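You operate a simulated robot arm through the tools that you are given. There is no shell and no other tool. Be economical: measure what you need, move in short steps, check, and stop when the job is done.

You are at the controls of a simulated two-armed robot. One attempt, no reset.

TASK
Carry the blue seed tray under the peg board and press its holes.
Fine: roll the grey trolley against the wall bench and brake it before the tray is lifted; board up again; the green seed tray, its cover and other controls of the wall bench stay.

The check looks at the end state, three seconds after you hand in, the way a careful person would. Anything else that was tipped, shoved, dropped, spilled or broken makes it a failure. A push-on lid holds only when it is set on centred and level and pressed home; a screw cap is set on level and turned clockwise until tight.

THE ROBOT
Two 6-joint arms with two-finger parallel grippers on one trunk, on a base that drives. Base frame: it is fixed to the floor where the robot stands at the start and does not move with it; the origin is under the middle of the robot, x ahead of it, y to its left, z up. Lengths are in mm, angles in degrees, forces in N, time in s.
The left shoulder is at the start at [60, 187, 1197], the right one opposite. With the tool pointing down near the work surface each hand reaches from about 100 to 580 mm from the robot's upright axis, wherever it stands, measured 20 degrees to its own side. Places, roughly: base under the peg board [0, -600, 800]; dial below the grey heat mat [-1000, -1000, 700]; dial below the orange heat mat [-500, -700, 700]; green valve handle [-400, -800, 900]; grey trolley [500, -300, 500]; peg board [100, -800, 1000]; red lever [200, -200, 700]; switch below the grey heat mat [-1200, -1200, 700]; switch below the orange heat mat [-700, -900, 700]; switch beside the grow lamp plate [-1500, -1400, 700]. Payload 1.57 kg a hand.
The TCP of each hand is the grasp point between the finger pads, 30 mm short of the fingertips. In the tool frame z runs along the fingers and y along their closing line. The gripper opens to 110 mm. The fingers are 24 mm wide and 12 mm thick; the gripper's body (48 by 112 mm) begins 78 mm behind the TCP.
Orientation is that of the tool frame in the base frame, as a unit quaternion [w, x, y, z]. With the fingers straight down and closing along the base's y, the tool's x points along the base's -x, its y along +y and its z along -z.

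THE INTERFACE
- The arms move only by the tool servo_tool. It takes "left_targets", "right_targets" or both (then of equal length, played together; a hand with none holds still); each is a list of rows, each a list of 6 numbers: the shift along the tool's x, y, z in cm, then the turn, a rotation vector about the tool's x, y, z in degrees. In form: [[tx, ty, tz, wx, wy, wz], ...]. A call has 1 to 12 rows; each row is the pose to reach, as a shift and turn from the pose commanded when the call began, along the tool's axes at that moment. "left_claw" and "right_claw" are, for a hand that has rows, the finger opening in cm, from 0 to 11, set as the call begins (left out, the last holds). Rows are played at 5 a second. More than 50 mm and 8.6 degrees between two rows, or a gripper value outside its range, and nothing of the call is played. Where a pose cannot be reached the arm comes as near as it can. A force on the tool above 80 N (or 10 N above the force at the start of the call, whichever is more), or a blocked arm, ends the call early, and 0.2 s more pass. Each finger travels about 153 mm/s and halts on what it meets, pressing with about 32 N; the grip force reading is that of the motor and also rises with nothing between the fingers. The clock runs only during rows and for 0.2 s after the last one: add rows that repeat a pose to give the fingers time. It gives the time, the measured TCP pose, the force on the tool (base axes), the opening and the grip force at its end, in the units of the frame above (readings bear some noise), with the torque about the TCP (base axes, N m) and any sound that the robot's microphone picked up.
- Cameras (640 x 400 px; columns grow to the right, rows downward): "scene" is now at [0, -50.9, 1713.6]; the picture's right is [-0.54, -0.84, -0.00], its down [-0.72, 0.45, -0.53] and it looks along [0.45, -0.28, -0.85] (base axes); focal length 215 px, centre (320, 200). "left" rides on the left gripper at [70, -16, -141] in its tool frame; the picture's right is [0.23, 0.97, 0.00], its down [-0.86, 0.20, -0.48] and it looks along [-0.47, 0.11, 0.88] (tool axes); focal length 222 px, centre (320, 200). "right" rides on the right gripper at [70, 16, -141] in its tool frame; the picture's right is [-0.23, 0.97, 0.00], its down [-0.86, -0.20, -0.48] and it looks along [-0.47, -0.11, 0.88] (tool axes); focal length 222 px, centre (320, 200). There is no depth. A picture from a camera that has moved, and an enlarged one, comes with that camera's place and axes in the base frame and with its lens. The place of the scene camera against the robot may be out by one fixed shift of up to 25 mm in any direction.
- snapshot(camera): a new picture of that camera. No time passes.
- move_column(by): slides the trunk up (or, below 0, down) by that many mm; the arms and the scene camera ride with it, the base frame stays. It gives what a move gives, with no picture.
- base_move(legs): drives the robot by 1 to 6 legs, each [ahead, left, turn to the left] in mm, mm and degrees, along the robot's own axes; the way and the turn of a leg run together, so that a leg with both is an arc; at most 1500 mm and 180 degrees a leg. The arms and the cameras ride along, it lands a little off, and it stops where it bumps. It gives what a move gives.
- aim_head(pan, tilt): turns the head with the scene camera to pan (to the left, within 86 degrees either way) and tilt (down, from -29 to 69), counted from straight ahead of the robot. It gives what a move gives.
- inspect(camera, box): a new picture of the part [left, top, right, bottom] of that camera's present view, enlarged. No time passes.
- hand_in(): hands the job in; it is judged then, once.

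Go step by step. Nothing tells you exact positions but the pictures and the camera data: compare them with the known pose of the tool, close in by small moves and look again before you grip or let go. The budget is 120 turns and 92 pictures, counting those below and the enlarged ones. Unless the task says otherwise, let go and move clear before handing in, and close with one line.

The tools are called after "Emit:" as name(argument=value, ...) on one line, values as JSON. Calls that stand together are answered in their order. servo_tool: Moves the arms, as the interface text tells. Its arguments: {"type":"object","properties":{"left_targets":{"type":"array"},"left_claw":{"type":"number"},"right_targets":{"type":"array"},"right_claw":{"type":"number"}},"required":[]} The other tools are called the same way: move_column (by) slides the trunk up or down; base_move (legs) drives the base; aim_head (pan, tilt) turns the head that bears the scene camera; snapshot (camera) takes a picture; inspect (camera, box) takes an enlarged picture of a part of a camera's view; hand_in () hands the job in.

At the start:

```text
t: 0.0
left_eef_pos: [342.3, -36.5, 1386.5]
left_orientation: [0.0, 0.0, 1.0, 0.001]
left_ft_force: [0.3, -0.7, -0.6]
left_moment: [0.01, -0.03, -0.01]
left_opening: 110.1
left_finger_force: 0.0
right_eef_pos: [282.5, -372.3, 1433.8]
right_orientation: [0.0, -0.001, 1.0, 0.0]
right_ft_force: [-0.7, 0.1, -0.1]
right_moment: [0.01, 0.01, 0.01]
right_opening: 109.6
right_finger_force: 0.0
trunk travel left (down, up): [-825.0, 165.0]
robot x, y, heading: [-1.1, 2.1, -0.1]
head pan, tilt: [-32.4, 58.1]
```

scene: 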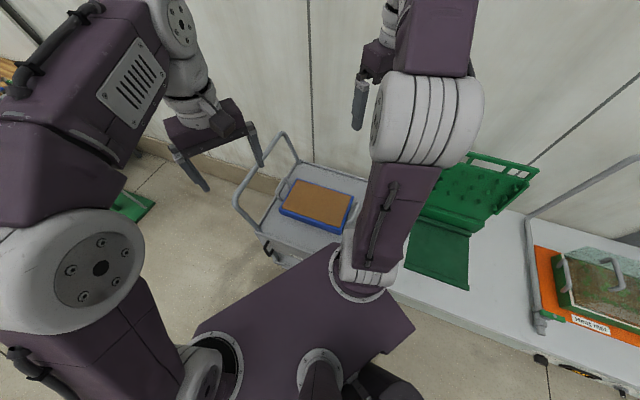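
right: 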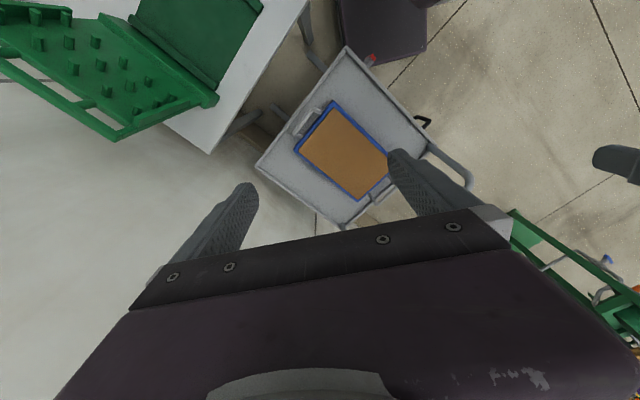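
left: 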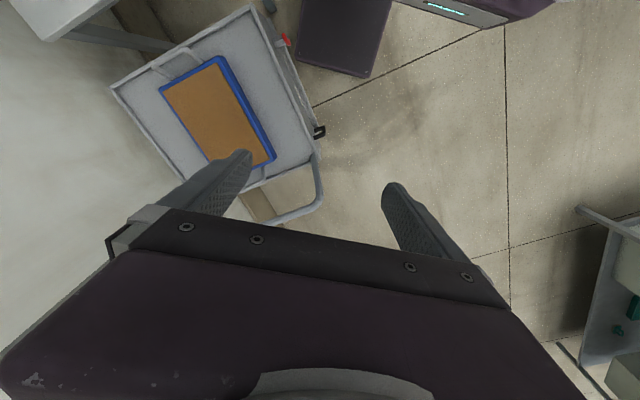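

I see the trolley with the blue tray ahead right, the green peg board on the bench to the right, and a red lever near the trolley's foot. I'll look around more before moving.

Emit:
aim_head(pan=-50, tilt=45)

Emit:
snapshot(camera="scene")

Emit:
inspect(camera="right", box=[220, 0, 480, 230])

Emit:
inspect(camera="left", box=[60, 0, 360, 240])

```text
t: 0.8
left_eef_pos: [342.6, -36.4, 1386.3]
left_orientation: [0.001, 0.0, 1.0, 0.001]
left_ft_force: [-1.1, 0.0, 1.0]
left_moment: [0.02, 0.01, 0.0]
left_opening: 109.8
left_finger_force: 0.1
right_eef_pos: [282.5, -372.4, 1435.0]
right_orientation: [0.0, 0.0, 1.0, 0.0]
right_ft_force: [-0.5, -0.5, 0.4]
right_moment: [-0.03, 0.02, 0.03]
right_opening: 109.9
right_finger_force: 0.1
trunk travel left (down, up): [-825.0, 165.0]
robot x, y, heading: [-1.6, -0.1, -0.1]
head pan, tilt: [-50.0, 45.0]
```

```text
88 pictures are left
camera scene: at [-5.8, -76.2, 1730.7], right [-0.77, -0.64, 0.0], down [-0.46, 0.54, -0.71], along [0.45, -0.54, -0.71], focal length 215 px, centre (320, 200)
```

scene: 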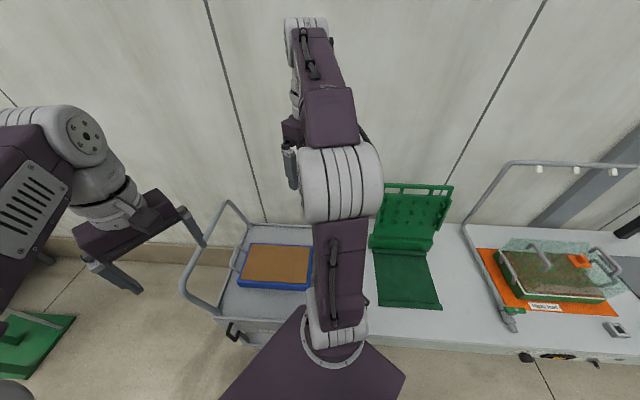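

```text
1.74 times, centred on (350, 115) of right
camera zoom: at [212.4, -356.1, 1576.8], right [0.23, 0.97, 0.0], down [0.86, -0.2, 0.48], along [0.47, -0.11, -0.88], focal length 386 px, centre (268, 348)
```

zoom: 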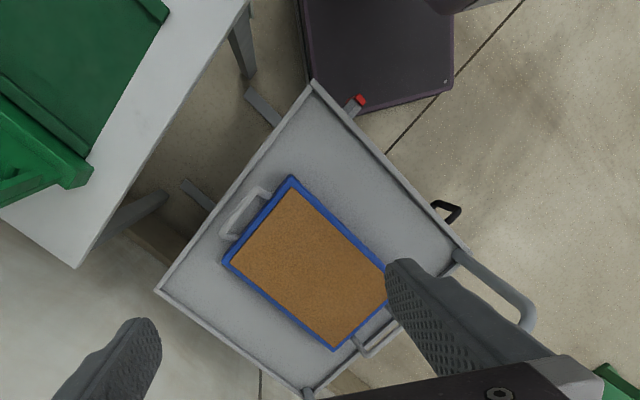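

```text
1.67 times, centred on (210, 120) of left
camera zoom: at [272.3, -52.8, 1528.0], right [-0.23, 0.97, 0.0], down [0.85, 0.2, 0.48], along [0.47, 0.11, -0.88], focal length 370 px, centre (503, 333)
```

zoom: 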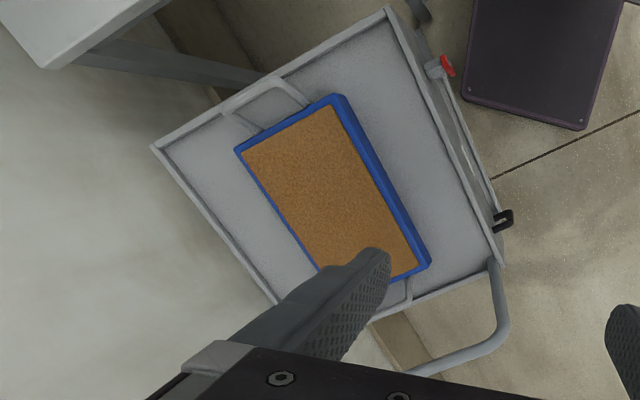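

The trolley top (rim at about z 775) is about 150 mm from the bench end, and I'll be pushing it along (-0.81,-0.58). The robot base is right next to it, so I need to step back and face the wall; first I check the free floor to the left and behind.

Emit:
aim_head(pan=60, tilt=40)

Emit:
snapshot(camera="scene")

Emit:
aim_head(pan=-86, tilt=45)

Emit:
snapshot(camera="scene")

```text
t: 2.7
left_eef_pos: [342.7, -36.2, 1387.1]
left_orientation: [0.001, 0.001, 1.0, 0.001]
left_ft_force: [0.7, 0.7, 0.6]
left_moment: [0.0, -0.04, -0.01]
left_opening: 109.9
left_finger_force: 0.1
right_eef_pos: [282.3, -372.7, 1433.6]
right_orientation: [0.0, 0.0, 1.0, 0.001]
right_ft_force: [0.5, 0.7, 0.0]
right_moment: [0.01, 0.0, 0.01]
right_opening: 110.2
right_finger_force: 0.1
trunk travel left (down, up): [-825.0, 165.0]
robot x, y, heading: [0.2, 2.4, -0.1]
head pan, tilt: [60.0, 40.0]
```

```text
85 pictures are left
camera scene: at [-15.5, 59.6, 1738.0], right [0.87, -0.5, 0.0], down [-0.32, -0.56, -0.77], along [0.38, 0.66, -0.64], focal length 215 px, centre (320, 200)
```

scene: 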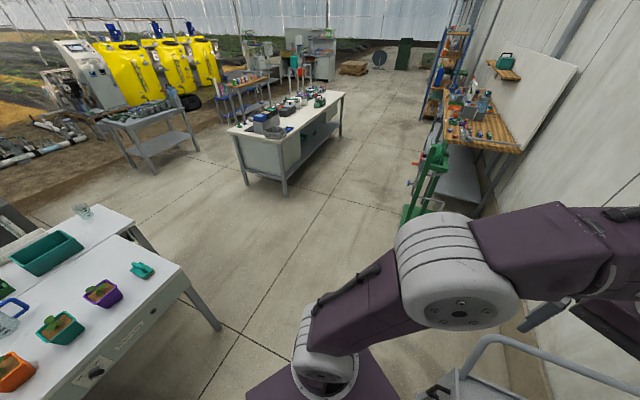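

```text
t: 5.0
left_eef_pos: [342.0, -37.1, 1385.9]
left_orientation: [0.0, 0.0, 1.0, 0.0]
left_ft_force: [0.4, 0.1, 0.6]
left_moment: [-0.01, 0.01, 0.0]
left_opening: 110.0
left_finger_force: 0.0
right_eef_pos: [281.7, -372.2, 1434.1]
right_orientation: [0.0, 0.0, 1.0, 0.0]
right_ft_force: [-0.3, -0.3, -0.5]
right_moment: [-0.01, 0.0, -0.04]
right_opening: 109.9
right_finger_force: 0.0
trunk travel left (down, up): [-825.0, 165.0]
robot x, y, heading: [-2.0, -3.2, -0.0]
head pan, tilt: [-85.9, 45.0]
```

```text
84 pictures are left
camera scene: at [-52.2, -95.1, 1730.8], right [-1.0, -0.07, 0.0], down [-0.05, 0.71, -0.71], along [0.05, -0.71, -0.71], focal length 215 px, centre (320, 200)
```

scene: 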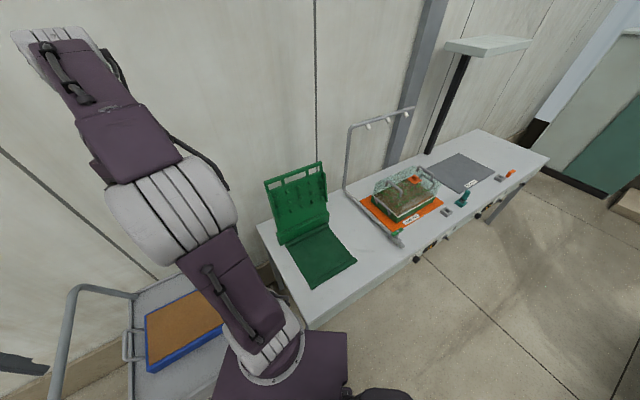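

Plenty of floor behind. I back away from the trolley ~100 mm, turn to face the wall (heading -54), and look.

Emit:
base_move(legs=[[-60, 82, 0], [0, 0, -54]])

Emit:
aim_head(pan=25, tilt=50)

Emit:
snapshot(camera="scene")

Emit:
snapshot(camera="left")

Emit:
snapshot(camera="right")

```text
t: 8.6
left_eef_pos: [110.5, -216.4, 1386.0]
left_orientation: [0.001, 0.456, 0.89, 0.001]
left_ft_force: [-0.3, 0.3, -1.0]
left_moment: [-0.01, 0.05, 0.01]
left_opening: 110.3
left_finger_force: 0.0
right_eef_pos: [-196.1, -364.5, 1434.2]
right_orientation: [0.0, 0.457, 0.889, 0.001]
right_ft_force: [-0.1, 0.8, -0.4]
right_moment: [0.01, -0.01, 0.0]
right_opening: 110.0
right_finger_force: 0.1
trunk travel left (down, up): [-825.0, 165.0]
robot x, y, heading: [-61.1, 82.3, -54.3]
head pan, tilt: [-85.9, 45.0]
```

```text
t: 10.5
left_eef_pos: [109.9, -215.9, 1387.4]
left_orientation: [0.001, 0.457, 0.89, 0.0]
left_ft_force: [0.7, 0.4, 0.3]
left_moment: [0.01, -0.01, 0.02]
left_opening: 110.1
left_finger_force: 0.0
right_eef_pos: [-198.1, -364.0, 1434.5]
right_orientation: [0.0, 0.456, 0.89, 0.0]
right_ft_force: [0.2, -0.1, 0.4]
right_moment: [0.02, -0.01, 0.04]
right_opening: 110.2
right_finger_force: 0.0
trunk travel left (down, up): [-825.0, 165.0]
robot x, y, heading: [-60.5, 85.8, -54.2]
head pan, tilt: [25.0, 50.0]
```

```text
83 pictures are left
camera scene: at [-26.1, 79.6, 1723.9], right [-0.49, -0.87, 0.0], down [-0.67, 0.37, -0.64], along [0.56, -0.31, -0.77], focal length 215 px, centre (320, 200)
```

scene: 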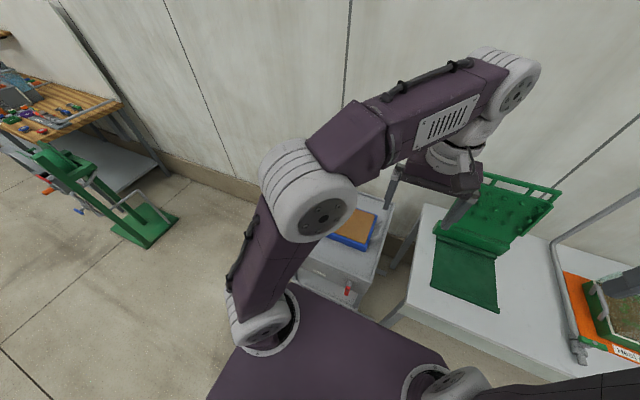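

```text
82 pictures are left
camera left: at [56.2, -168.7, 1528.0], right [0.66, 0.75, 0.0], down [0.66, -0.58, 0.48], along [0.36, -0.31, -0.88], focal length 222 px, centre (320, 200)
```

left: 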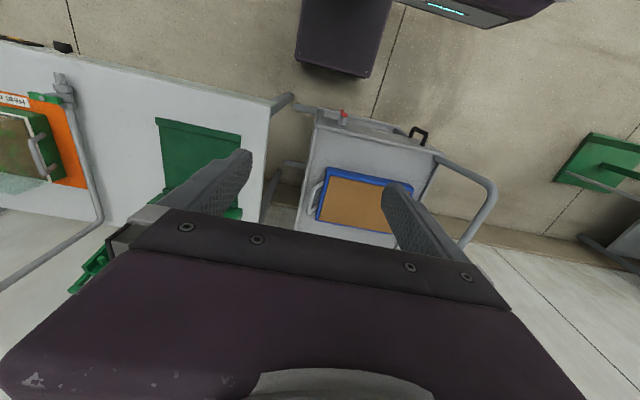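

```text
81 pictures are left
camera right: at [-224.9, -297.6, 1576.8], right [0.92, 0.38, 0.0], down [0.34, -0.81, 0.48], along [0.18, -0.44, -0.88], focal length 222 px, centre (320, 200)
```

right: 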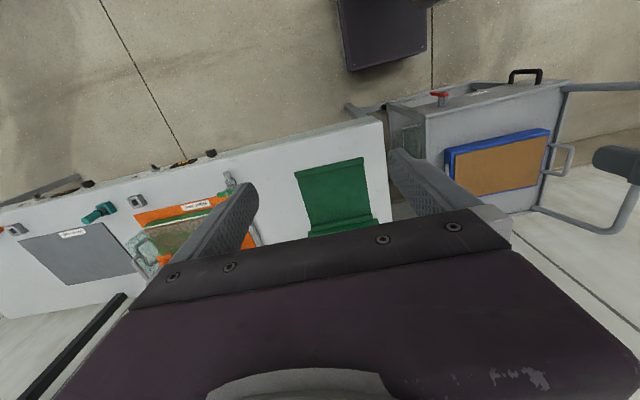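

Now the robot faces the wall. I move left so the trolley is in front, and look with both hand cameras.

Emit:
base_move(legs=[[0, 205, 0.2], [85, 0, 0]])

Emit:
snapshot(camera="left")

Emit:
snapshot(camera="right")

Emit:
snapshot(camera="scene")

```text
t: 12.8
left_eef_pos: [321.7, -158.2, 1388.4]
left_orientation: [0.004, 0.454, 0.891, -0.001]
left_ft_force: [-0.2, 0.2, -0.5]
left_moment: [-0.07, -0.06, 0.01]
left_opening: 110.1
left_finger_force: 0.1
right_eef_pos: [13.5, -306.9, 1436.7]
right_orientation: [0.002, 0.454, 0.891, -0.001]
right_ft_force: [0.5, 1.1, -0.5]
right_moment: [-0.02, -0.05, 0.05]
right_opening: 110.1
right_finger_force: 0.0
trunk travel left (down, up): [-825.0, 165.0]
robot x, y, heading: [157.1, 133.8, -54.1]
head pan, tilt: [25.0, 50.0]
```

```text
80 pictures are left
camera left: at [266.3, -110.6, 1529.6], right [0.65, 0.76, 0.0], down [0.66, -0.57, 0.48], along [0.37, -0.32, -0.87], focal length 222 px, centre (320, 200)
```

left: 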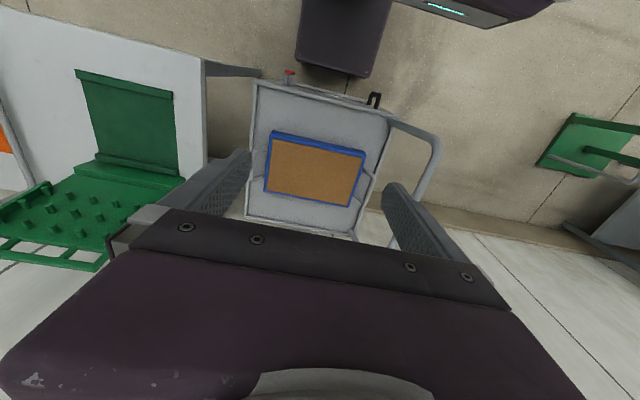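

```text
79 pictures are left
camera right: at [-14.4, -240.6, 1577.9], right [0.92, 0.39, 0.0], down [0.34, -0.81, 0.48], along [0.19, -0.44, -0.88], focal length 222 px, centre (320, 200)
```

right: 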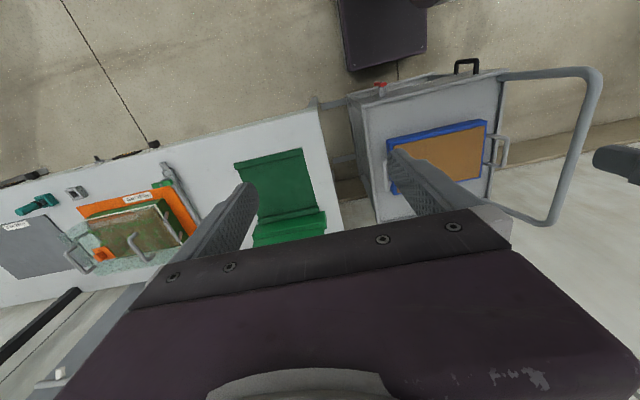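

```text
78 pictures are left
camera scene: at [182.3, 138.1, 1723.9], right [-0.48, -0.87, 0.0], down [-0.67, 0.37, -0.65], along [0.56, -0.31, -0.76], focal length 215 px, centre (320, 200)
```

scene: 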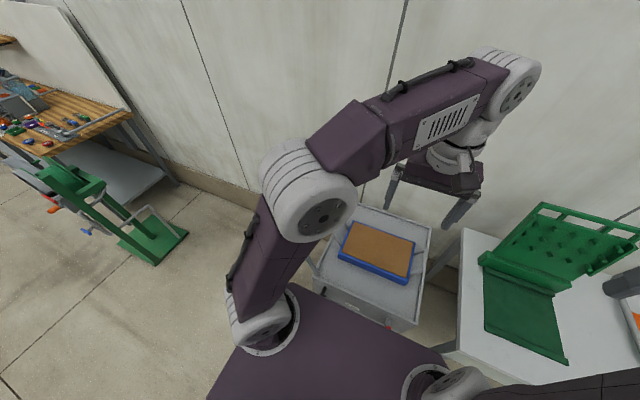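

The handle's top bar is at roughly z 1027, 224 mm left of my axis, running away from me. I bring the left hand above it, fingers straddling.

Emit:
servo_tool(left_targets=[[-1.5, 2.9, 2.8, 0, 0, 0], [-3, 5.8, 5.6, 0, 0, 0], [-4.5, 8.7, 8.4, 0, 0, 0], [-6, 11.6, 11.2, 0, 0, 0], [-7.5, 14.5, 14, 0, 0, 0], [-9, 17.4, 16.8, 0, 0, 0], [-10.5, 20.3, 19.6, 0, 0, 0], [-12, 23.2, 22.4, 0, 0, 0], [-13.5, 26, 25, 0, 0, 0], [-13.5, 26, 25, 0, 0, 0]])

Emit:
snapshot(camera="left")

Emit:
snapshot(camera="right")

```text
t: 15.0
left_eef_pos: [613.8, -123.9, 1136.1]
left_orientation: [0.001, 0.454, 0.891, 0.0]
left_ft_force: [-0.4, 0.1, 0.1]
left_moment: [-0.01, 0.03, 0.0]
left_opening: 110.1
left_finger_force: 0.0
right_eef_pos: [18.4, -311.9, 1435.1]
right_orientation: [0.0, 0.454, 0.891, 0.001]
right_ft_force: [-0.4, 0.6, -0.3]
right_moment: [0.02, -0.04, 0.01]
right_opening: 110.0
right_finger_force: 0.2
trunk travel left (down, up): [-825.0, 165.0]
robot x, y, heading: [158.2, 131.5, -54.0]
head pan, tilt: [25.0, 50.0]
```

```text
77 pictures are left
camera left: at [560.4, -75.9, 1278.2], right [0.66, 0.76, 0.0], down [0.66, -0.58, 0.48], along [0.36, -0.31, -0.88], focal length 222 px, centre (320, 200)
```

left: 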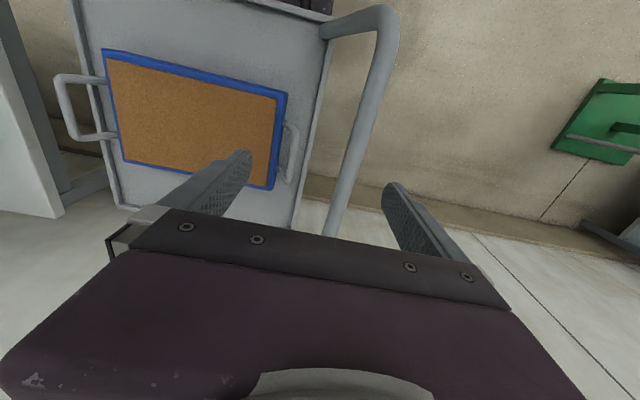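

```text
76 pictures are left
camera right: at [-9.5, -246.4, 1576.9], right [0.92, 0.39, 0.0], down [0.34, -0.81, 0.48], along [0.19, -0.44, -0.88], focal length 222 px, centre (320, 200)
```

right: 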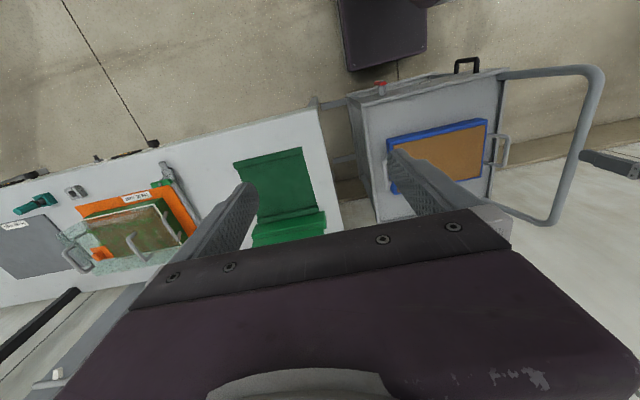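

Bar centre works out at about 40 mm left of the TCP and z≈995. Shift left, descend and close on it.

Emit:
servo_tool(left_targets=[[0, 4, 0, 0, 0, 0], [0, 4, 3.5, 0, 0, 0], [0, 4, 7, 0, 0, 0], [0, 4, 10.5, 0, 0, 0], [0, 4, 13.2, 0, 0, 0], [0, 4, 13.2, 0, 0, 0]])

Emit:
snapshot(camera="left")

```text
t: 16.4
left_eef_pos: [648.9, -97.0, 1004.3]
left_orientation: [0.002, 0.454, 0.891, 0.001]
left_ft_force: [-0.8, 0.8, -0.3]
left_moment: [-0.04, -0.04, -0.02]
left_opening: 110.0
left_finger_force: 0.1
right_eef_pos: [18.5, -312.0, 1434.7]
right_orientation: [-0.001, 0.453, 0.891, 0.0]
right_ft_force: [0.2, -0.4, 0.2]
right_moment: [0.03, -0.03, -0.01]
right_opening: 110.1
right_finger_force: 0.0
trunk travel left (down, up): [-825.0, 165.0]
robot x, y, heading: [155.3, 134.8, -53.9]
head pan, tilt: [25.0, 50.0]
```

```text
75 pictures are left
camera left: at [594.4, -49.8, 1146.1], right [0.65, 0.76, 0.0], down [0.66, -0.57, 0.48], along [0.36, -0.31, -0.88], focal length 222 px, centre (320, 200)
```

left: 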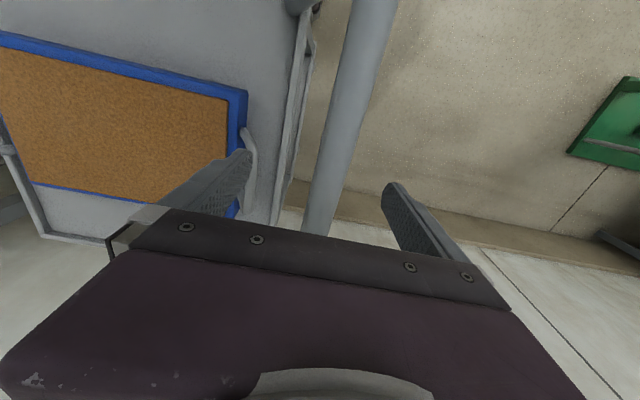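

The bar sits between the fingers; closing.

Emit:
servo_tool(left_targets=[[0, 0, 0, 0, 0, 0], [0, 0, 0, 0, 0, 0], [0, 0, 0, 0, 0, 0], [0, 0, 0, 0, 0, 0]], left_claw=0)

Emit:
inspect(camera="right", box=[300, 20, 620, 230])

```text
t: 17.4
left_eef_pos: [648.7, -96.2, 1004.4]
left_orientation: [0.001, 0.454, 0.891, 0.001]
left_ft_force: [1.2, 1.1, -2.9]
left_moment: [-0.12, -0.09, 0.39]
left_opening: 24.1
left_finger_force: 35.3
right_eef_pos: [19.0, -313.5, 1434.1]
right_orientation: [0.0, 0.453, 0.892, -0.001]
right_ft_force: [0.0, -0.5, 0.1]
right_moment: [-0.03, 0.0, 0.0]
right_opening: 110.0
right_finger_force: 0.0
trunk travel left (down, up): [-825.0, 165.0]
robot x, y, heading: [152.6, 134.2, -53.8]
head pan, tilt: [25.0, 50.0]
```

```text
1.90 times, centred on (460, 125) of right
camera zoom: at [-8.1, -246.0, 1577.1], right [0.92, 0.39, 0.0], down [0.34, -0.81, 0.48], along [0.19, -0.44, -0.88], focal length 423 px, centre (53, 343)
```

zoom: 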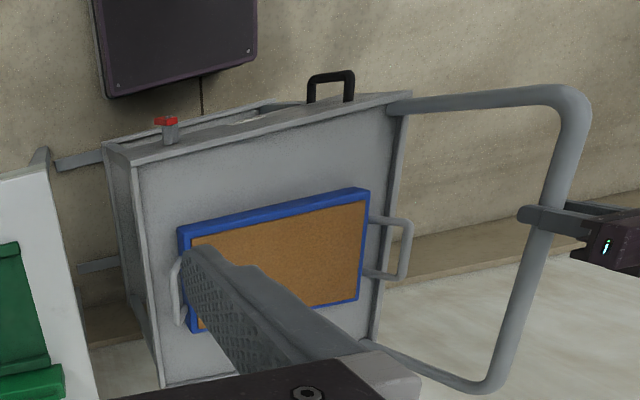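

Handle gripped. Roll the trolley right, first 110 mm, watching the force.

Emit:
servo_tool(left_targets=[[0, -0.7, 0, 0, 0, 0], [0, -1.8, 0, 0, 0, 0], [0, -3.0, 0, 0, 0, 0], [0, -4.2, 0, 0, 0, 0], [0, -5.4, 0, 0, 0, 0], [0, -6.6, 0, 0, 0, 0], [0, -7.8, 0, 0, 0, 0], [0, -9, 0, 0, 0, 0], [0, -10, 0, 0, 0, 0], [0, -10.7, 0, 0, 0, 0], [0, -11, 0, 0, 0, 0], [0, -11, 0, 0, 0, 0]])

Emit:
inspect(camera="right", box=[300, 20, 620, 230])

```text
t: 20.0
left_eef_pos: [562.0, -161.5, 1003.1]
left_orientation: [-0.001, 0.454, 0.891, 0.0]
left_ft_force: [1.1, 3.1, -13.4]
left_moment: [0.01, 0.0, 0.33]
left_opening: 23.6
left_finger_force: 36.3
right_eef_pos: [20.7, -312.3, 1434.9]
right_orientation: [-0.001, 0.454, 0.891, 0.0]
right_ft_force: [-0.7, 0.3, -0.1]
right_moment: [0.0, -0.03, 0.0]
right_opening: 110.0
right_finger_force: 0.1
trunk travel left (down, up): [-825.0, 165.0]
robot x, y, heading: [156.7, 132.8, -53.9]
head pan, tilt: [25.0, 50.0]
```

```text
1.90 times, centred on (460, 125) of right
camera zoom: at [-7.0, -246.7, 1577.0], right [0.92, 0.39, 0.0], down [0.34, -0.81, 0.48], along [0.18, -0.44, -0.88], focal length 423 px, centre (53, 343)
```

zoom: 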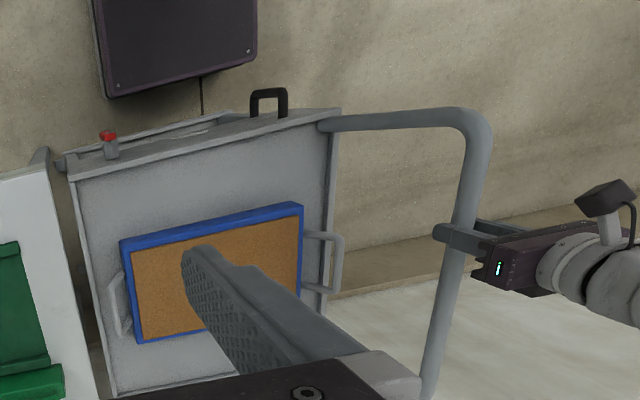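

The trolley rolls straight; about 40 mm remain. I continue slowly until it touches.

Emit:
servo_tool(left_targets=[[0, -0.5, 0, 0, 0, 0], [0, -1.1, 0, 0, 0, 0], [0, -1.7, 0, 0, 0, 0], [0, -2.3, 0, 0, 0, 0], [0, -2.8, 0, 0, 0, 0], [0, -3.2, 0, 0, 0, 0], [0, -3.6, 0, 0, 0, 0], [0, -4.0, 0, 0, 0, 0], [0, -4.4, 0, 0, 0, 0], [0, -4.6, 0, 0, 0, 0]])

Emit:
inspect(camera="right", box=[300, 20, 620, 230])

```text
t: 21.7
left_eef_pos: [547.1, -170.4, 1004.6]
left_orientation: [0.002, 0.452, 0.892, 0.004]
left_ft_force: [56.1, 39.2, 3.1]
left_moment: [-0.41, -1.31, -0.3]
left_opening: 23.8
left_finger_force: 36.3
right_eef_pos: [29.7, -306.9, 1437.4]
right_orientation: [-0.001, 0.452, 0.892, -0.003]
right_ft_force: [-1.3, -1.5, -0.5]
right_moment: [0.03, -0.08, 0.01]
right_opening: 109.9
right_finger_force: 0.0
trunk travel left (down, up): [-825.0, 165.0]
robot x, y, heading: [158.1, 138.5, -53.6]
head pan, tilt: [25.0, 50.0]
stopped in row 8 (left hand): the force on the tool passed its limit (the readings are from after the stop); the commanded pose is now the measured one
```

```text
1.90 times, centred on (460, 125) of right
camera zoom: at [3.2, -241.1, 1578.9], right [0.92, 0.39, -0.01], down [0.35, -0.81, 0.48], along [0.18, -0.44, -0.88], focal length 423 px, centre (53, 343)
```

zoom: 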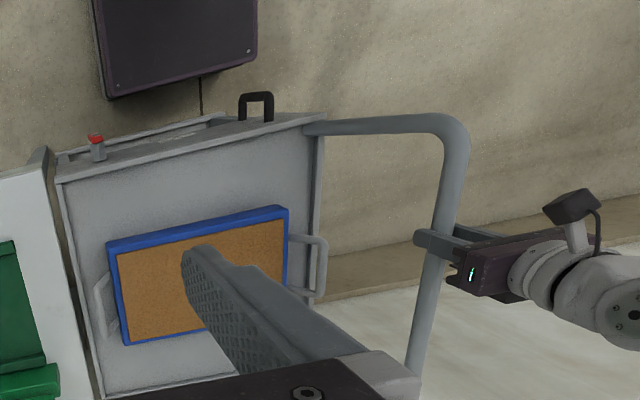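

The push stopped with ~68 N, after about 130 mm. I check whether something is in between.

Emit:
inspect(camera="right", box=[300, 80, 380, 130])

Emit:
aim_head(pan=-15, tilt=65)

Emit:
snapshot(camera="scene")

```text
8.00 times, centred on (340, 105) of right
camera zoom: at [3.2, -241.1, 1578.9], right [0.92, 0.39, -0.01], down [0.35, -0.81, 0.48], along [0.18, -0.44, -0.88], focal length 1777 px, centre (160, 960)
```

zoom: 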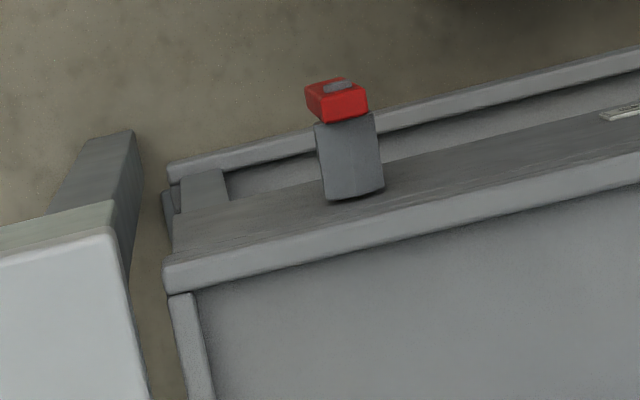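

```text
t: 22.8
left_eef_pos: [547.2, -171.4, 1004.0]
left_orientation: [0.001, 0.454, 0.891, 0.0]
left_ft_force: [53.5, 37.1, 6.3]
left_moment: [1.2, -0.15, 0.16]
left_opening: 23.6
left_finger_force: 35.9
right_eef_pos: [33.5, -303.9, 1439.9]
right_orientation: [-0.002, 0.454, 0.891, -0.006]
right_ft_force: [-0.1, -1.0, -0.3]
right_moment: [-0.01, 0.02, -0.01]
right_opening: 110.0
right_finger_force: 0.2
trunk travel left (down, up): [-825.0, 165.0]
robot x, y, heading: [156.6, 133.8, -53.9]
head pan, tilt: [-15.0, 65.0]
```

```text
70 pictures are left
camera scene: at [158.7, 124.2, 1705.9], right [-0.93, -0.36, 0.01], down [-0.33, 0.84, -0.43], along [0.14, -0.4, -0.9], focal length 215 px, centre (320, 200)
```

scene: 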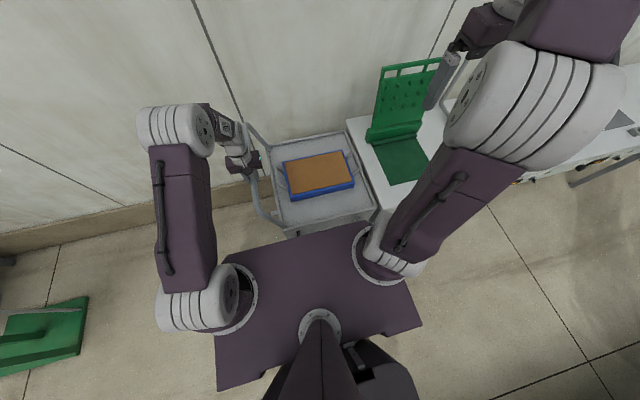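

Gap at the table tops still looks like ~18 mm, so something lower may be touching. I lower the right hand in front of the gap to look (its camera also needs to see the brake lever).

Emit:
servo_tool(right_targets=[[0.7, 0, 4.5, 0, 0, 0], [1.4, 0, 9, 0, 0, 0], [2.1, 0, 13.5, 0, 0, 0], [2.8, 0, 18, 0, 0, 0], [3.5, 0, 22.5, 0, 0, 0], [4.2, 0, 27, 0, 0, 0], [4.9, 0, 31.5, 0, 0, 0], [5.6, 0, 36, 0, 0, 0], [6.3, 0, 40.5, 0, 0, 0], [7, 0, 45, 0, 0, 0], [8, 0, 49.5, 0, 0, 0], [8, 0, 49.5, 0, 0, 0]])

Emit:
snapshot(camera="right")

```text
t: 25.4
left_eef_pos: [547.5, -170.7, 1005.1]
left_orientation: [0.002, 0.454, 0.891, 0.0]
left_ft_force: [50.8, 39.9, -2.4]
left_moment: [0.47, -0.51, 0.18]
left_opening: 24.0
left_finger_force: 35.1
right_eef_pos: [-19.7, -242.5, 942.3]
right_orientation: [-0.003, 0.454, 0.891, -0.005]
right_ft_force: [-0.1, 0.1, -0.2]
right_moment: [-0.01, -0.01, -0.01]
right_opening: 109.8
right_finger_force: 0.1
trunk travel left (down, up): [-825.0, 165.0]
robot x, y, heading: [154.5, 137.4, -53.9]
head pan, tilt: [-15.0, 65.0]
```

```text
69 pictures are left
camera right: at [-46.2, -175.5, 1085.1], right [0.92, 0.39, -0.01], down [0.35, -0.8, 0.48], along [0.18, -0.45, -0.88], focal length 222 px, centre (320, 200)
```

right: 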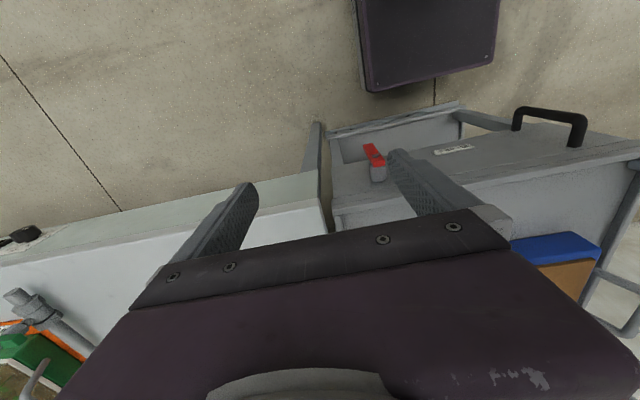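

Emit:
inspect(camera="right", box=[270, 90, 430, 240])

```text
2.67 times, centred on (350, 165) of right
camera zoom: at [-46.2, -175.5, 1085.1], right [0.92, 0.39, -0.01], down [0.35, -0.8, 0.48], along [0.18, -0.45, -0.88], focal length 592 px, centre (240, 293)
```

zoom: 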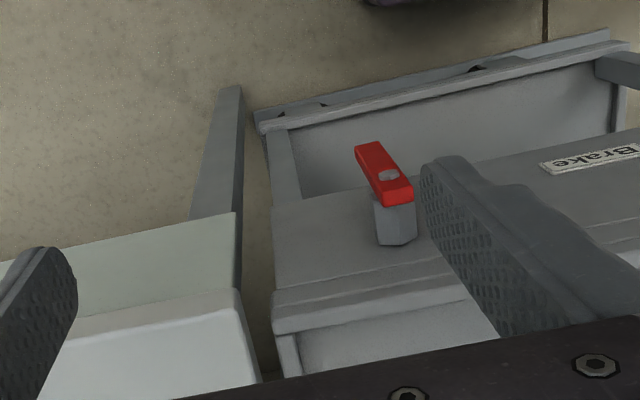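

Emit:
inspect(camera="scene", box=[320, 100, 420, 220])

Emit:
inspect(camera="scene", box=[220, 100, 400, 250])

```text
3.33 times, centred on (370, 160) of scene
camera zoom: at [158.9, 124.7, 1705.8], right [-0.93, -0.36, 0.01], down [-0.33, 0.84, -0.43], along [0.14, -0.4, -0.9], focal length 718 px, centre (153, 333)
```

zoom: 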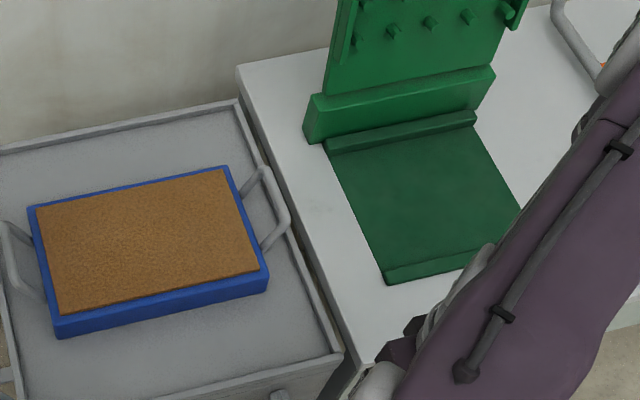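

```text
2.67 times, centred on (310, 175) of scene
camera zoom: at [158.9, 124.7, 1705.8], right [-0.93, -0.36, 0.01], down [-0.33, 0.84, -0.43], along [0.14, -0.4, -0.9], focal length 574 px, centre (347, 267)
```

zoom: 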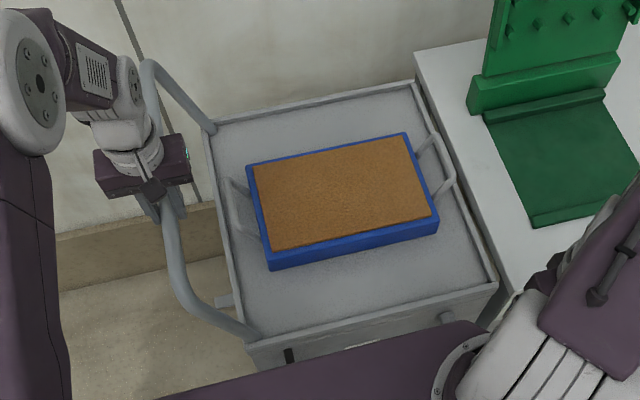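

The back corner touches the bench; the trolley is yawed ~2°. I swing its front in with a small turn of the grip plus a slight push.

Emit:
servo_tool(left_targets=[[0, -0.2, 0, 0, 0, -0.6], [0, -0.4, 0, 0, 0, -1.2], [0, -0.6, 0, 0, 0, -1.8], [0, -0.9, 0, 0, 0, -2.4], [0, -1.2, 0, 0, 0, -3], [0, -1.4, 0, 0, 0, -3.6], [0, -1.4, 0, 0, 0, -3.6]])

Emit:
inspect(camera="right", box=[270, 90, 430, 240])

```text
t: 26.4
left_eef_pos: [546.8, -171.7, 1003.7]
left_orientation: [0.004, 0.436, 0.9, 0.007]
left_ft_force: [57.4, 40.6, 1.6]
left_moment: [-0.37, -1.3, -0.88]
left_opening: 24.3
left_finger_force: 35.6
right_eef_pos: [-19.4, -245.8, 940.6]
right_orientation: [-0.002, 0.451, 0.893, -0.004]
right_ft_force: [-0.3, -0.8, -0.5]
right_moment: [0.02, -0.04, -0.03]
right_opening: 110.0
right_finger_force: 0.0
trunk travel left (down, up): [-825.0, 165.0]
robot x, y, heading: [156.1, 138.5, -53.8]
head pan, tilt: [-15.0, 65.0]
stopped in row 4 (left hand): the force on the tool passed its limit (the readings are from after the stop); the commanded pose is now the measured one
```

```text
2.67 times, centred on (350, 165) of right
camera zoom: at [-46.2, -179.4, 1083.7], right [0.92, 0.4, -0.01], down [0.35, -0.8, 0.48], along [0.18, -0.44, -0.88], focal length 592 px, centre (240, 293)
```

zoom: 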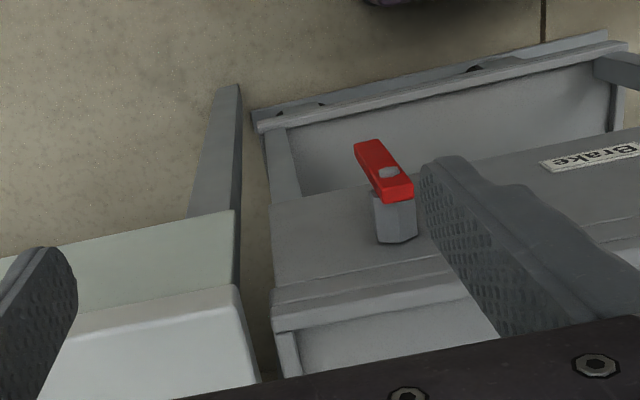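

The gap is actually uniform ~20 mm, so something low must be touching. I lower and pitch the right hand to look along the gap.

Emit:
servo_tool(right_targets=[[0, 0, 3, 0, -5, 0], [0, 0, 6, 0, -10, 0], [0, 0, 9, 0, -15, 0], [0, 0, 12, 0, -20, 0], [0, 0, 15, 0, -25, 0], [0, 0, 18, 0, -30, 0], [0, 0, 21, 0, -35, 0], [0, 0, 24, 0, -40, 0], [0, 0, 24, 0, -40, 0]])

Emit:
snapshot(camera="right")

```text
t: 28.4
left_eef_pos: [547.8, -170.8, 1003.7]
left_orientation: [0.005, 0.438, 0.899, 0.003]
left_ft_force: [54.4, 43.8, -2.9]
left_moment: [0.35, -0.72, -0.86]
left_opening: 24.4
left_finger_force: 35.9
right_eef_pos: [-20.9, -246.2, 702.5]
right_orientation: [0.302, 0.424, 0.838, -0.161]
right_ft_force: [0.1, 0.9, 0.8]
right_moment: [-0.02, 0.0, 0.01]
right_opening: 109.9
right_finger_force: 0.0
trunk travel left (down, up): [-825.0, 165.0]
robot x, y, heading: [156.1, 138.1, -53.7]
head pan, tilt: [-15.0, 65.0]
```

```text
64 pictures are left
camera right: at [-92.8, -119.6, 767.2], right [0.89, 0.44, 0.13], down [0.05, -0.39, 0.92], along [0.45, -0.81, -0.37], focal length 222 px, centre (320, 200)
```

right: 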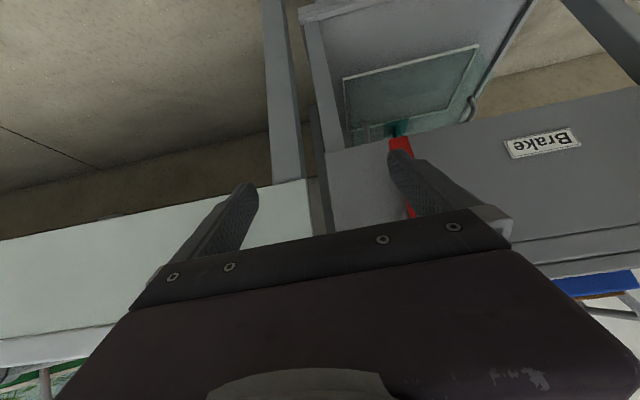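

Emit:
inspect(camera="right", box=[240, 0, 380, 240])

```text
1.67 times, centred on (310, 120) of right
camera zoom: at [-92.8, -119.6, 767.2], right [0.89, 0.44, 0.13], down [0.05, -0.39, 0.92], along [0.45, -0.81, -0.37], focal length 370 px, centre (337, 333)
```

zoom: 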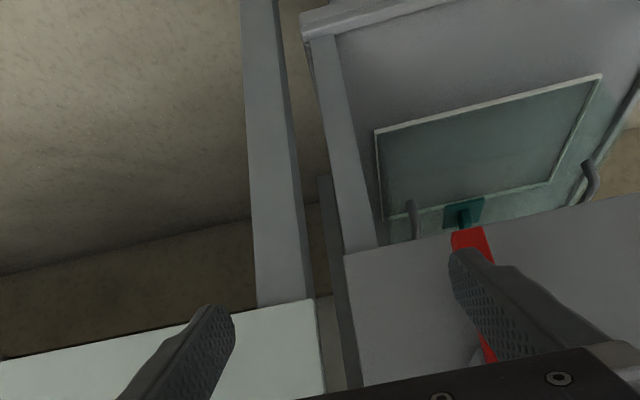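

I find no obstacle: the trolley moves parallel and is hard against a stop (≈68 N), so I take it as docked. Now I look at the brake lever; I shift the right hand left so it appears between the fingers.

Emit:
servo_tool(right_targets=[[0, 3, 0, 0, 0, 0], [0, 6, 0, 0, 0, 0], [0, 6, 0, 0, 0, 0]])

Emit:
inspect(camera="right", box=[200, 20, 440, 240])

```text
t: 29.2
left_eef_pos: [547.4, -171.9, 1003.7]
left_orientation: [0.004, 0.439, 0.899, 0.004]
left_ft_force: [52.9, 44.7, -6.9]
left_moment: [0.25, -0.67, -0.86]
left_opening: 24.5
left_finger_force: 36.4
right_eef_pos: [26.6, -209.1, 701.3]
right_orientation: [0.303, 0.422, 0.84, -0.159]
right_ft_force: [-0.3, 0.0, -0.2]
right_moment: [0.03, 0.03, 0.01]
right_opening: 110.1
right_finger_force: 0.1
trunk travel left (down, up): [-825.0, 165.0]
robot x, y, heading: [159.2, 133.8, -53.7]
head pan, tilt: [-15.0, 65.0]
```

```text
1.82 times, centred on (320, 130) of right
camera zoom: at [-44.2, -83.0, 765.8], right [0.89, 0.44, 0.13], down [0.05, -0.39, 0.92], along [0.45, -0.81, -0.37], focal length 404 px, centre (320, 327)
```

zoom: 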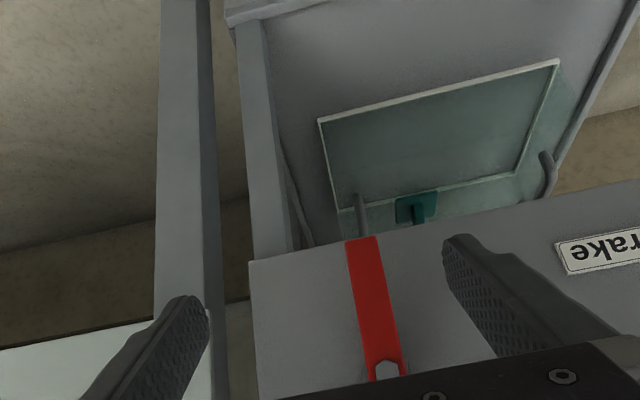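

The red lever hangs down from a pivot bolt on the front apron (pivot ≈ s79, z709; tip z≈618). I check the label for direction hints.

Emit:
inspect(camera="right", box=[370, 110, 490, 190])

Emit:
inspect(camera="right", box=[300, 130, 380, 240])

```text
5.00 times, centred on (430, 150) of right
camera zoom: at [-44.2, -83.0, 765.8], right [0.89, 0.44, 0.13], down [0.05, -0.39, 0.92], along [0.45, -0.81, -0.37], focal length 1111 px, centre (-230, 450)
```

zoom: 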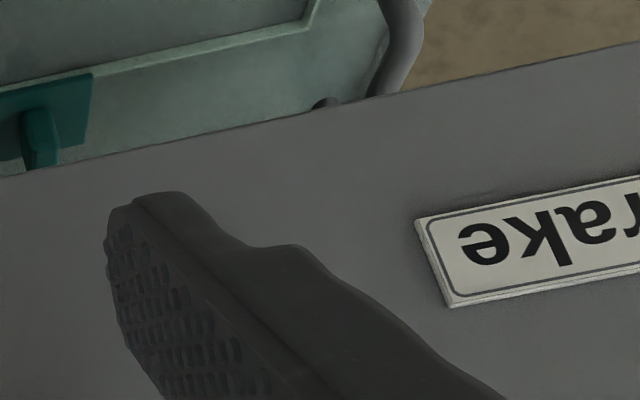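

```text
3.64 times, centred on (340, 185) of right
camera zoom: at [-44.2, -83.0, 765.8], right [0.89, 0.44, 0.13], down [0.05, -0.39, 0.92], along [0.45, -0.81, -0.37], focal length 808 px, centre (247, 254)
```

zoom: 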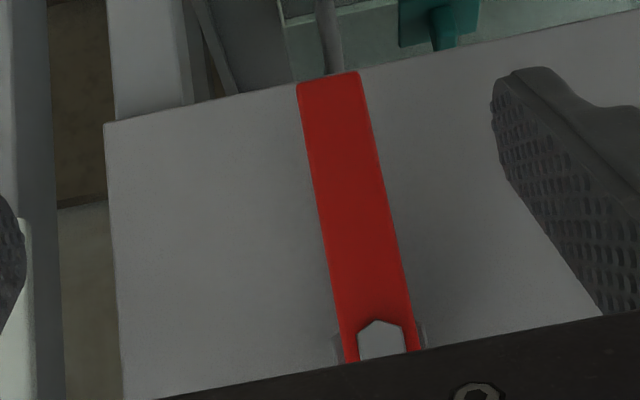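

The lever's front face is at about d 250. I advance the open fingers around the lever near its tip.

Emit:
servo_tool(right_targets=[[-0.8, -1.3, 2.3, 0, 0, 0], [-1.6, -2.3, 4.6, 0, 0, 0], [-2.2, -2.3, 6.5, 0, 0, 0], [-2.2, -2.3, 6.5, 0, 0, 0]])

Emit:
snapshot(camera="right")

```text
t: 30.2
left_eef_pos: [547.8, -170.2, 1004.0]
left_orientation: [0.004, 0.438, 0.899, 0.004]
left_ft_force: [53.7, 44.9, -7.4]
left_moment: [0.39, -0.58, -0.86]
left_opening: 24.5
left_finger_force: 36.4
right_eef_pos: [42.7, -270.9, 668.2]
right_orientation: [0.303, 0.423, 0.839, -0.16]
right_ft_force: [0.2, 0.4, -0.5]
right_moment: [-0.03, 0.01, -0.04]
right_opening: 110.4
right_finger_force: 0.1
trunk travel left (down, up): [-825.0, 165.0]
robot x, y, heading: [154.6, 134.7, -53.7]
head pan, tilt: [-15.0, 65.0]
```

```text
59 pictures are left
camera right: at [-28.6, -143.9, 731.5], right [0.89, 0.44, 0.13], down [0.05, -0.39, 0.92], along [0.45, -0.81, -0.37], focal length 222 px, centre (320, 200)
```

right: 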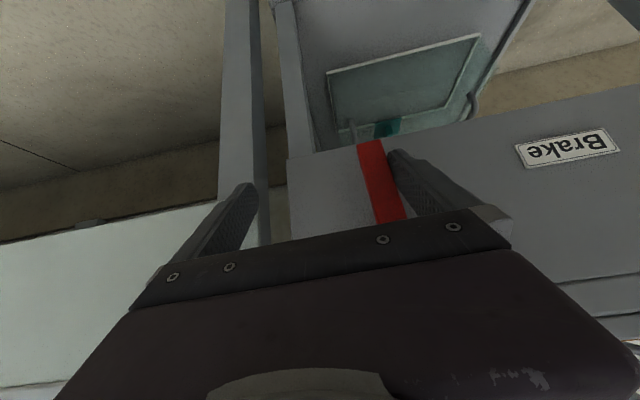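

The lever sits by the robot-left finger. I test by pushing it gently to the right (against the dock direction).

Emit:
servo_tool(right_targets=[[0, -0.7, 0, 0, 0, 0], [0, -1.4, 0, 0, 0, 0], [0, -2.1, 0, 0, 0, 0], [0, -2.8, 0, 0, 0, 0], [0, -3.5, 0, 0, 0, 0]])

Emit:
inspect(camera="right", box=[200, 60, 520, 260])

```text
t: 31.4
left_eef_pos: [548.0, -172.3, 1004.8]
left_orientation: [0.004, 0.438, 0.899, 0.003]
left_ft_force: [53.0, 44.2, -8.4]
left_moment: [0.36, -0.6, -0.83]
left_opening: 24.5
left_finger_force: 36.1
right_eef_pos: [14.3, -290.4, 668.4]
right_orientation: [0.302, 0.423, 0.839, -0.161]
right_ft_force: [-0.4, 3.3, -1.7]
right_moment: [-0.01, 0.05, 0.11]
right_opening: 110.0
right_finger_force: 0.0
trunk travel left (down, up): [-825.0, 165.0]
robot x, y, heading: [156.8, 132.9, -53.9]
head pan, tilt: [-15.0, 65.0]
```

```text
2.00 times, centred on (360, 160) of right
camera zoom: at [-56.1, -163.3, 731.9], right [0.89, 0.44, 0.13], down [0.05, -0.39, 0.92], along [0.45, -0.81, -0.37], focal length 444 px, centre (240, 280)
```

zoom: 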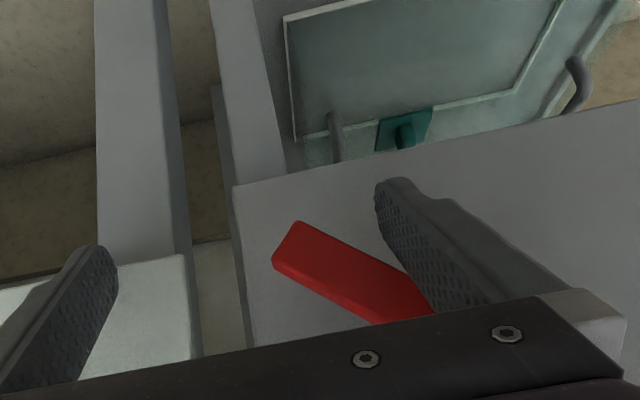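

It turns easily to the right. I continue the arc, right and up.

Emit:
servo_tool(right_targets=[[-0.2, -0.8, -0.25, 0, 0, 0], [-0.5, -1.6, -0.6, 0, 0, 0], [-0.9, -2.3, -1.1, 0, 0, 0], [-1.4, -2.8, -1.7, 0, 0, 0], [-1.9, -3.1, -2.3, 0, 0, 0], [-2.4, -3.2, -2.9, 0, 0, 0]])

Emit:
inspect(camera="right", box=[200, 60, 520, 260])

```text
t: 32.8
left_eef_pos: [545.4, -173.0, 1004.4]
left_orientation: [0.006, 0.438, 0.899, 0.005]
left_ft_force: [61.6, 45.6, -5.0]
left_moment: [0.31, -0.74, -0.96]
left_opening: 27.5
left_finger_force: 37.6
right_eef_pos: [-13.4, -304.5, 701.0]
right_orientation: [0.296, 0.424, 0.842, -0.153]
right_ft_force: [-19.7, 32.6, -61.6]
right_moment: [-1.88, 3.64, 1.93]
right_opening: 110.0
right_finger_force: 0.1
trunk travel left (down, up): [-825.0, 165.0]
robot x, y, heading: [151.7, 136.9, -53.8]
head pan, tilt: [-15.0, 65.0]
```

```text
2.00 times, centred on (360, 160) of right
camera zoom: at [-84.1, -179.3, 768.1], right [0.89, 0.44, 0.14], down [0.06, -0.41, 0.91], along [0.45, -0.8, -0.39], focal length 444 px, centre (240, 280)
```

zoom: 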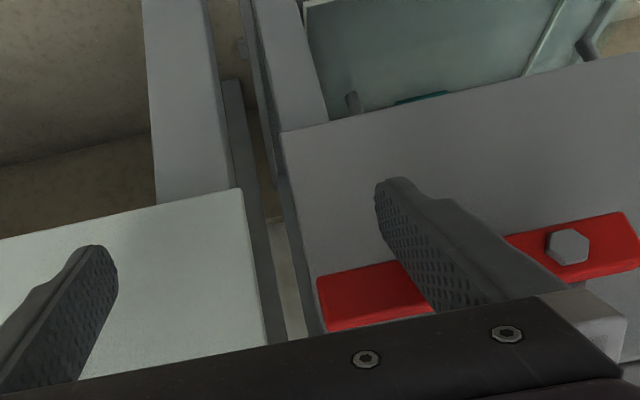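

Lever is now horizontal against its stop. I withdraw the right hand (down, then back), then relax the left hand's push and check the trolley is held.

Emit:
servo_tool(right_targets=[[0.6, 0, 0.7, 0, 0, 0], [1.3, 0, 1.5, 0, 0, 0], [3.5, 0, -0.2, 0, 0, 0], [6, 0, -2.4, 0, 0, 0], [8.5, 0, -4.5, 0, 0, 0], [8.5, 0, -4.5, 0, 0, 0]])

Emit:
inspect(camera="right", box=[200, 60, 520, 260])

Emit:
servo_tool(left_targets=[[0, 1, 0, 0, 0, 0], [0, 2.5, 0, 0, 0, 0], [0, 3.5, 0, 0, 0, 0], [0, 3.5, 0, 0, 0, 0]])

Emit:
inspect(camera="right", box=[200, 60, 520, 260])

```text
t: 34.2
left_eef_pos: [546.9, -171.8, 1005.0]
left_orientation: [0.004, 0.438, 0.899, 0.003]
left_ft_force: [53.6, 44.1, -2.0]
left_moment: [0.63, -0.59, -0.82]
left_opening: 24.4
left_finger_force: 36.1
right_eef_pos: [-66.2, -235.4, 685.4]
right_orientation: [0.302, 0.423, 0.839, -0.16]
right_ft_force: [0.7, 0.0, -0.4]
right_moment: [-0.01, 0.02, -0.03]
right_opening: 110.2
right_finger_force: 0.1
trunk travel left (down, up): [-825.0, 165.0]
robot x, y, heading: [156.3, 132.0, -53.7]
head pan, tilt: [-15.0, 65.0]
```

```text
2.00 times, centred on (360, 160) of right
camera zoom: at [-137.8, -108.1, 749.7], right [0.89, 0.44, 0.13], down [0.05, -0.39, 0.92], along [0.45, -0.81, -0.37], focal length 444 px, centre (240, 280)
```

zoom: 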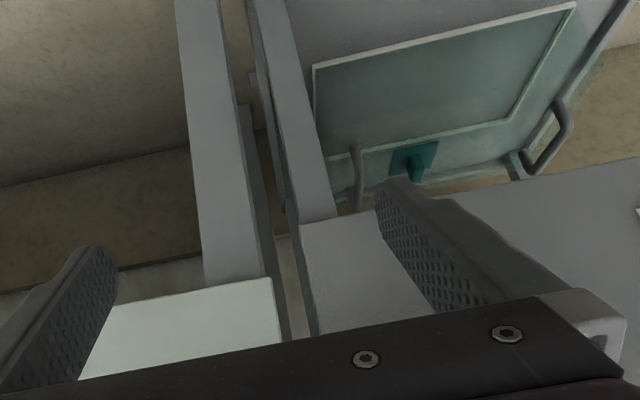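

```text
t: 35.2
left_eef_pos: [547.7, -170.8, 1007.9]
left_orientation: [0.008, 0.44, 0.898, 0.009]
left_ft_force: [-63.5, -35.9, -31.6]
left_moment: [0.03, 0.84, -0.98]
left_opening: 24.5
left_finger_force: 36.5
right_eef_pos: [-79.6, -244.6, 675.3]
right_orientation: [0.306, 0.429, 0.836, -0.15]
right_ft_force: [0.6, 0.5, 0.3]
right_moment: [-0.02, -0.02, -0.01]
right_opening: 109.9
right_finger_force: 0.0
trunk travel left (down, up): [-825.0, 165.0]
robot x, y, heading: [154.9, 131.8, -54.1]
head pan, tilt: [-15.0, 65.0]
```

```text
2.00 times, centred on (360, 160) of right
camera zoom: at [-151.6, -118.5, 739.5], right [0.89, 0.43, 0.16], down [0.03, -0.41, 0.91], along [0.46, -0.81, -0.38], focal length 444 px, centre (240, 280)
```

zoom: 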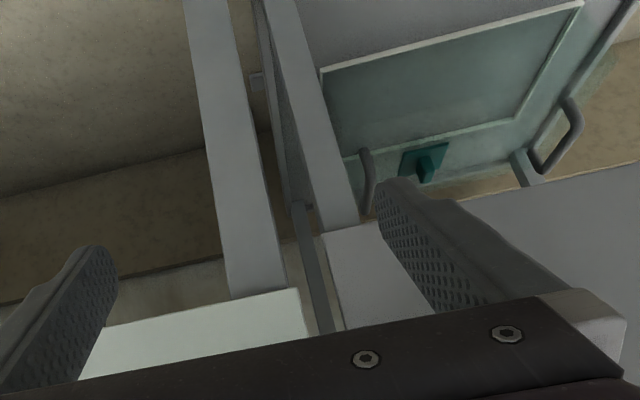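

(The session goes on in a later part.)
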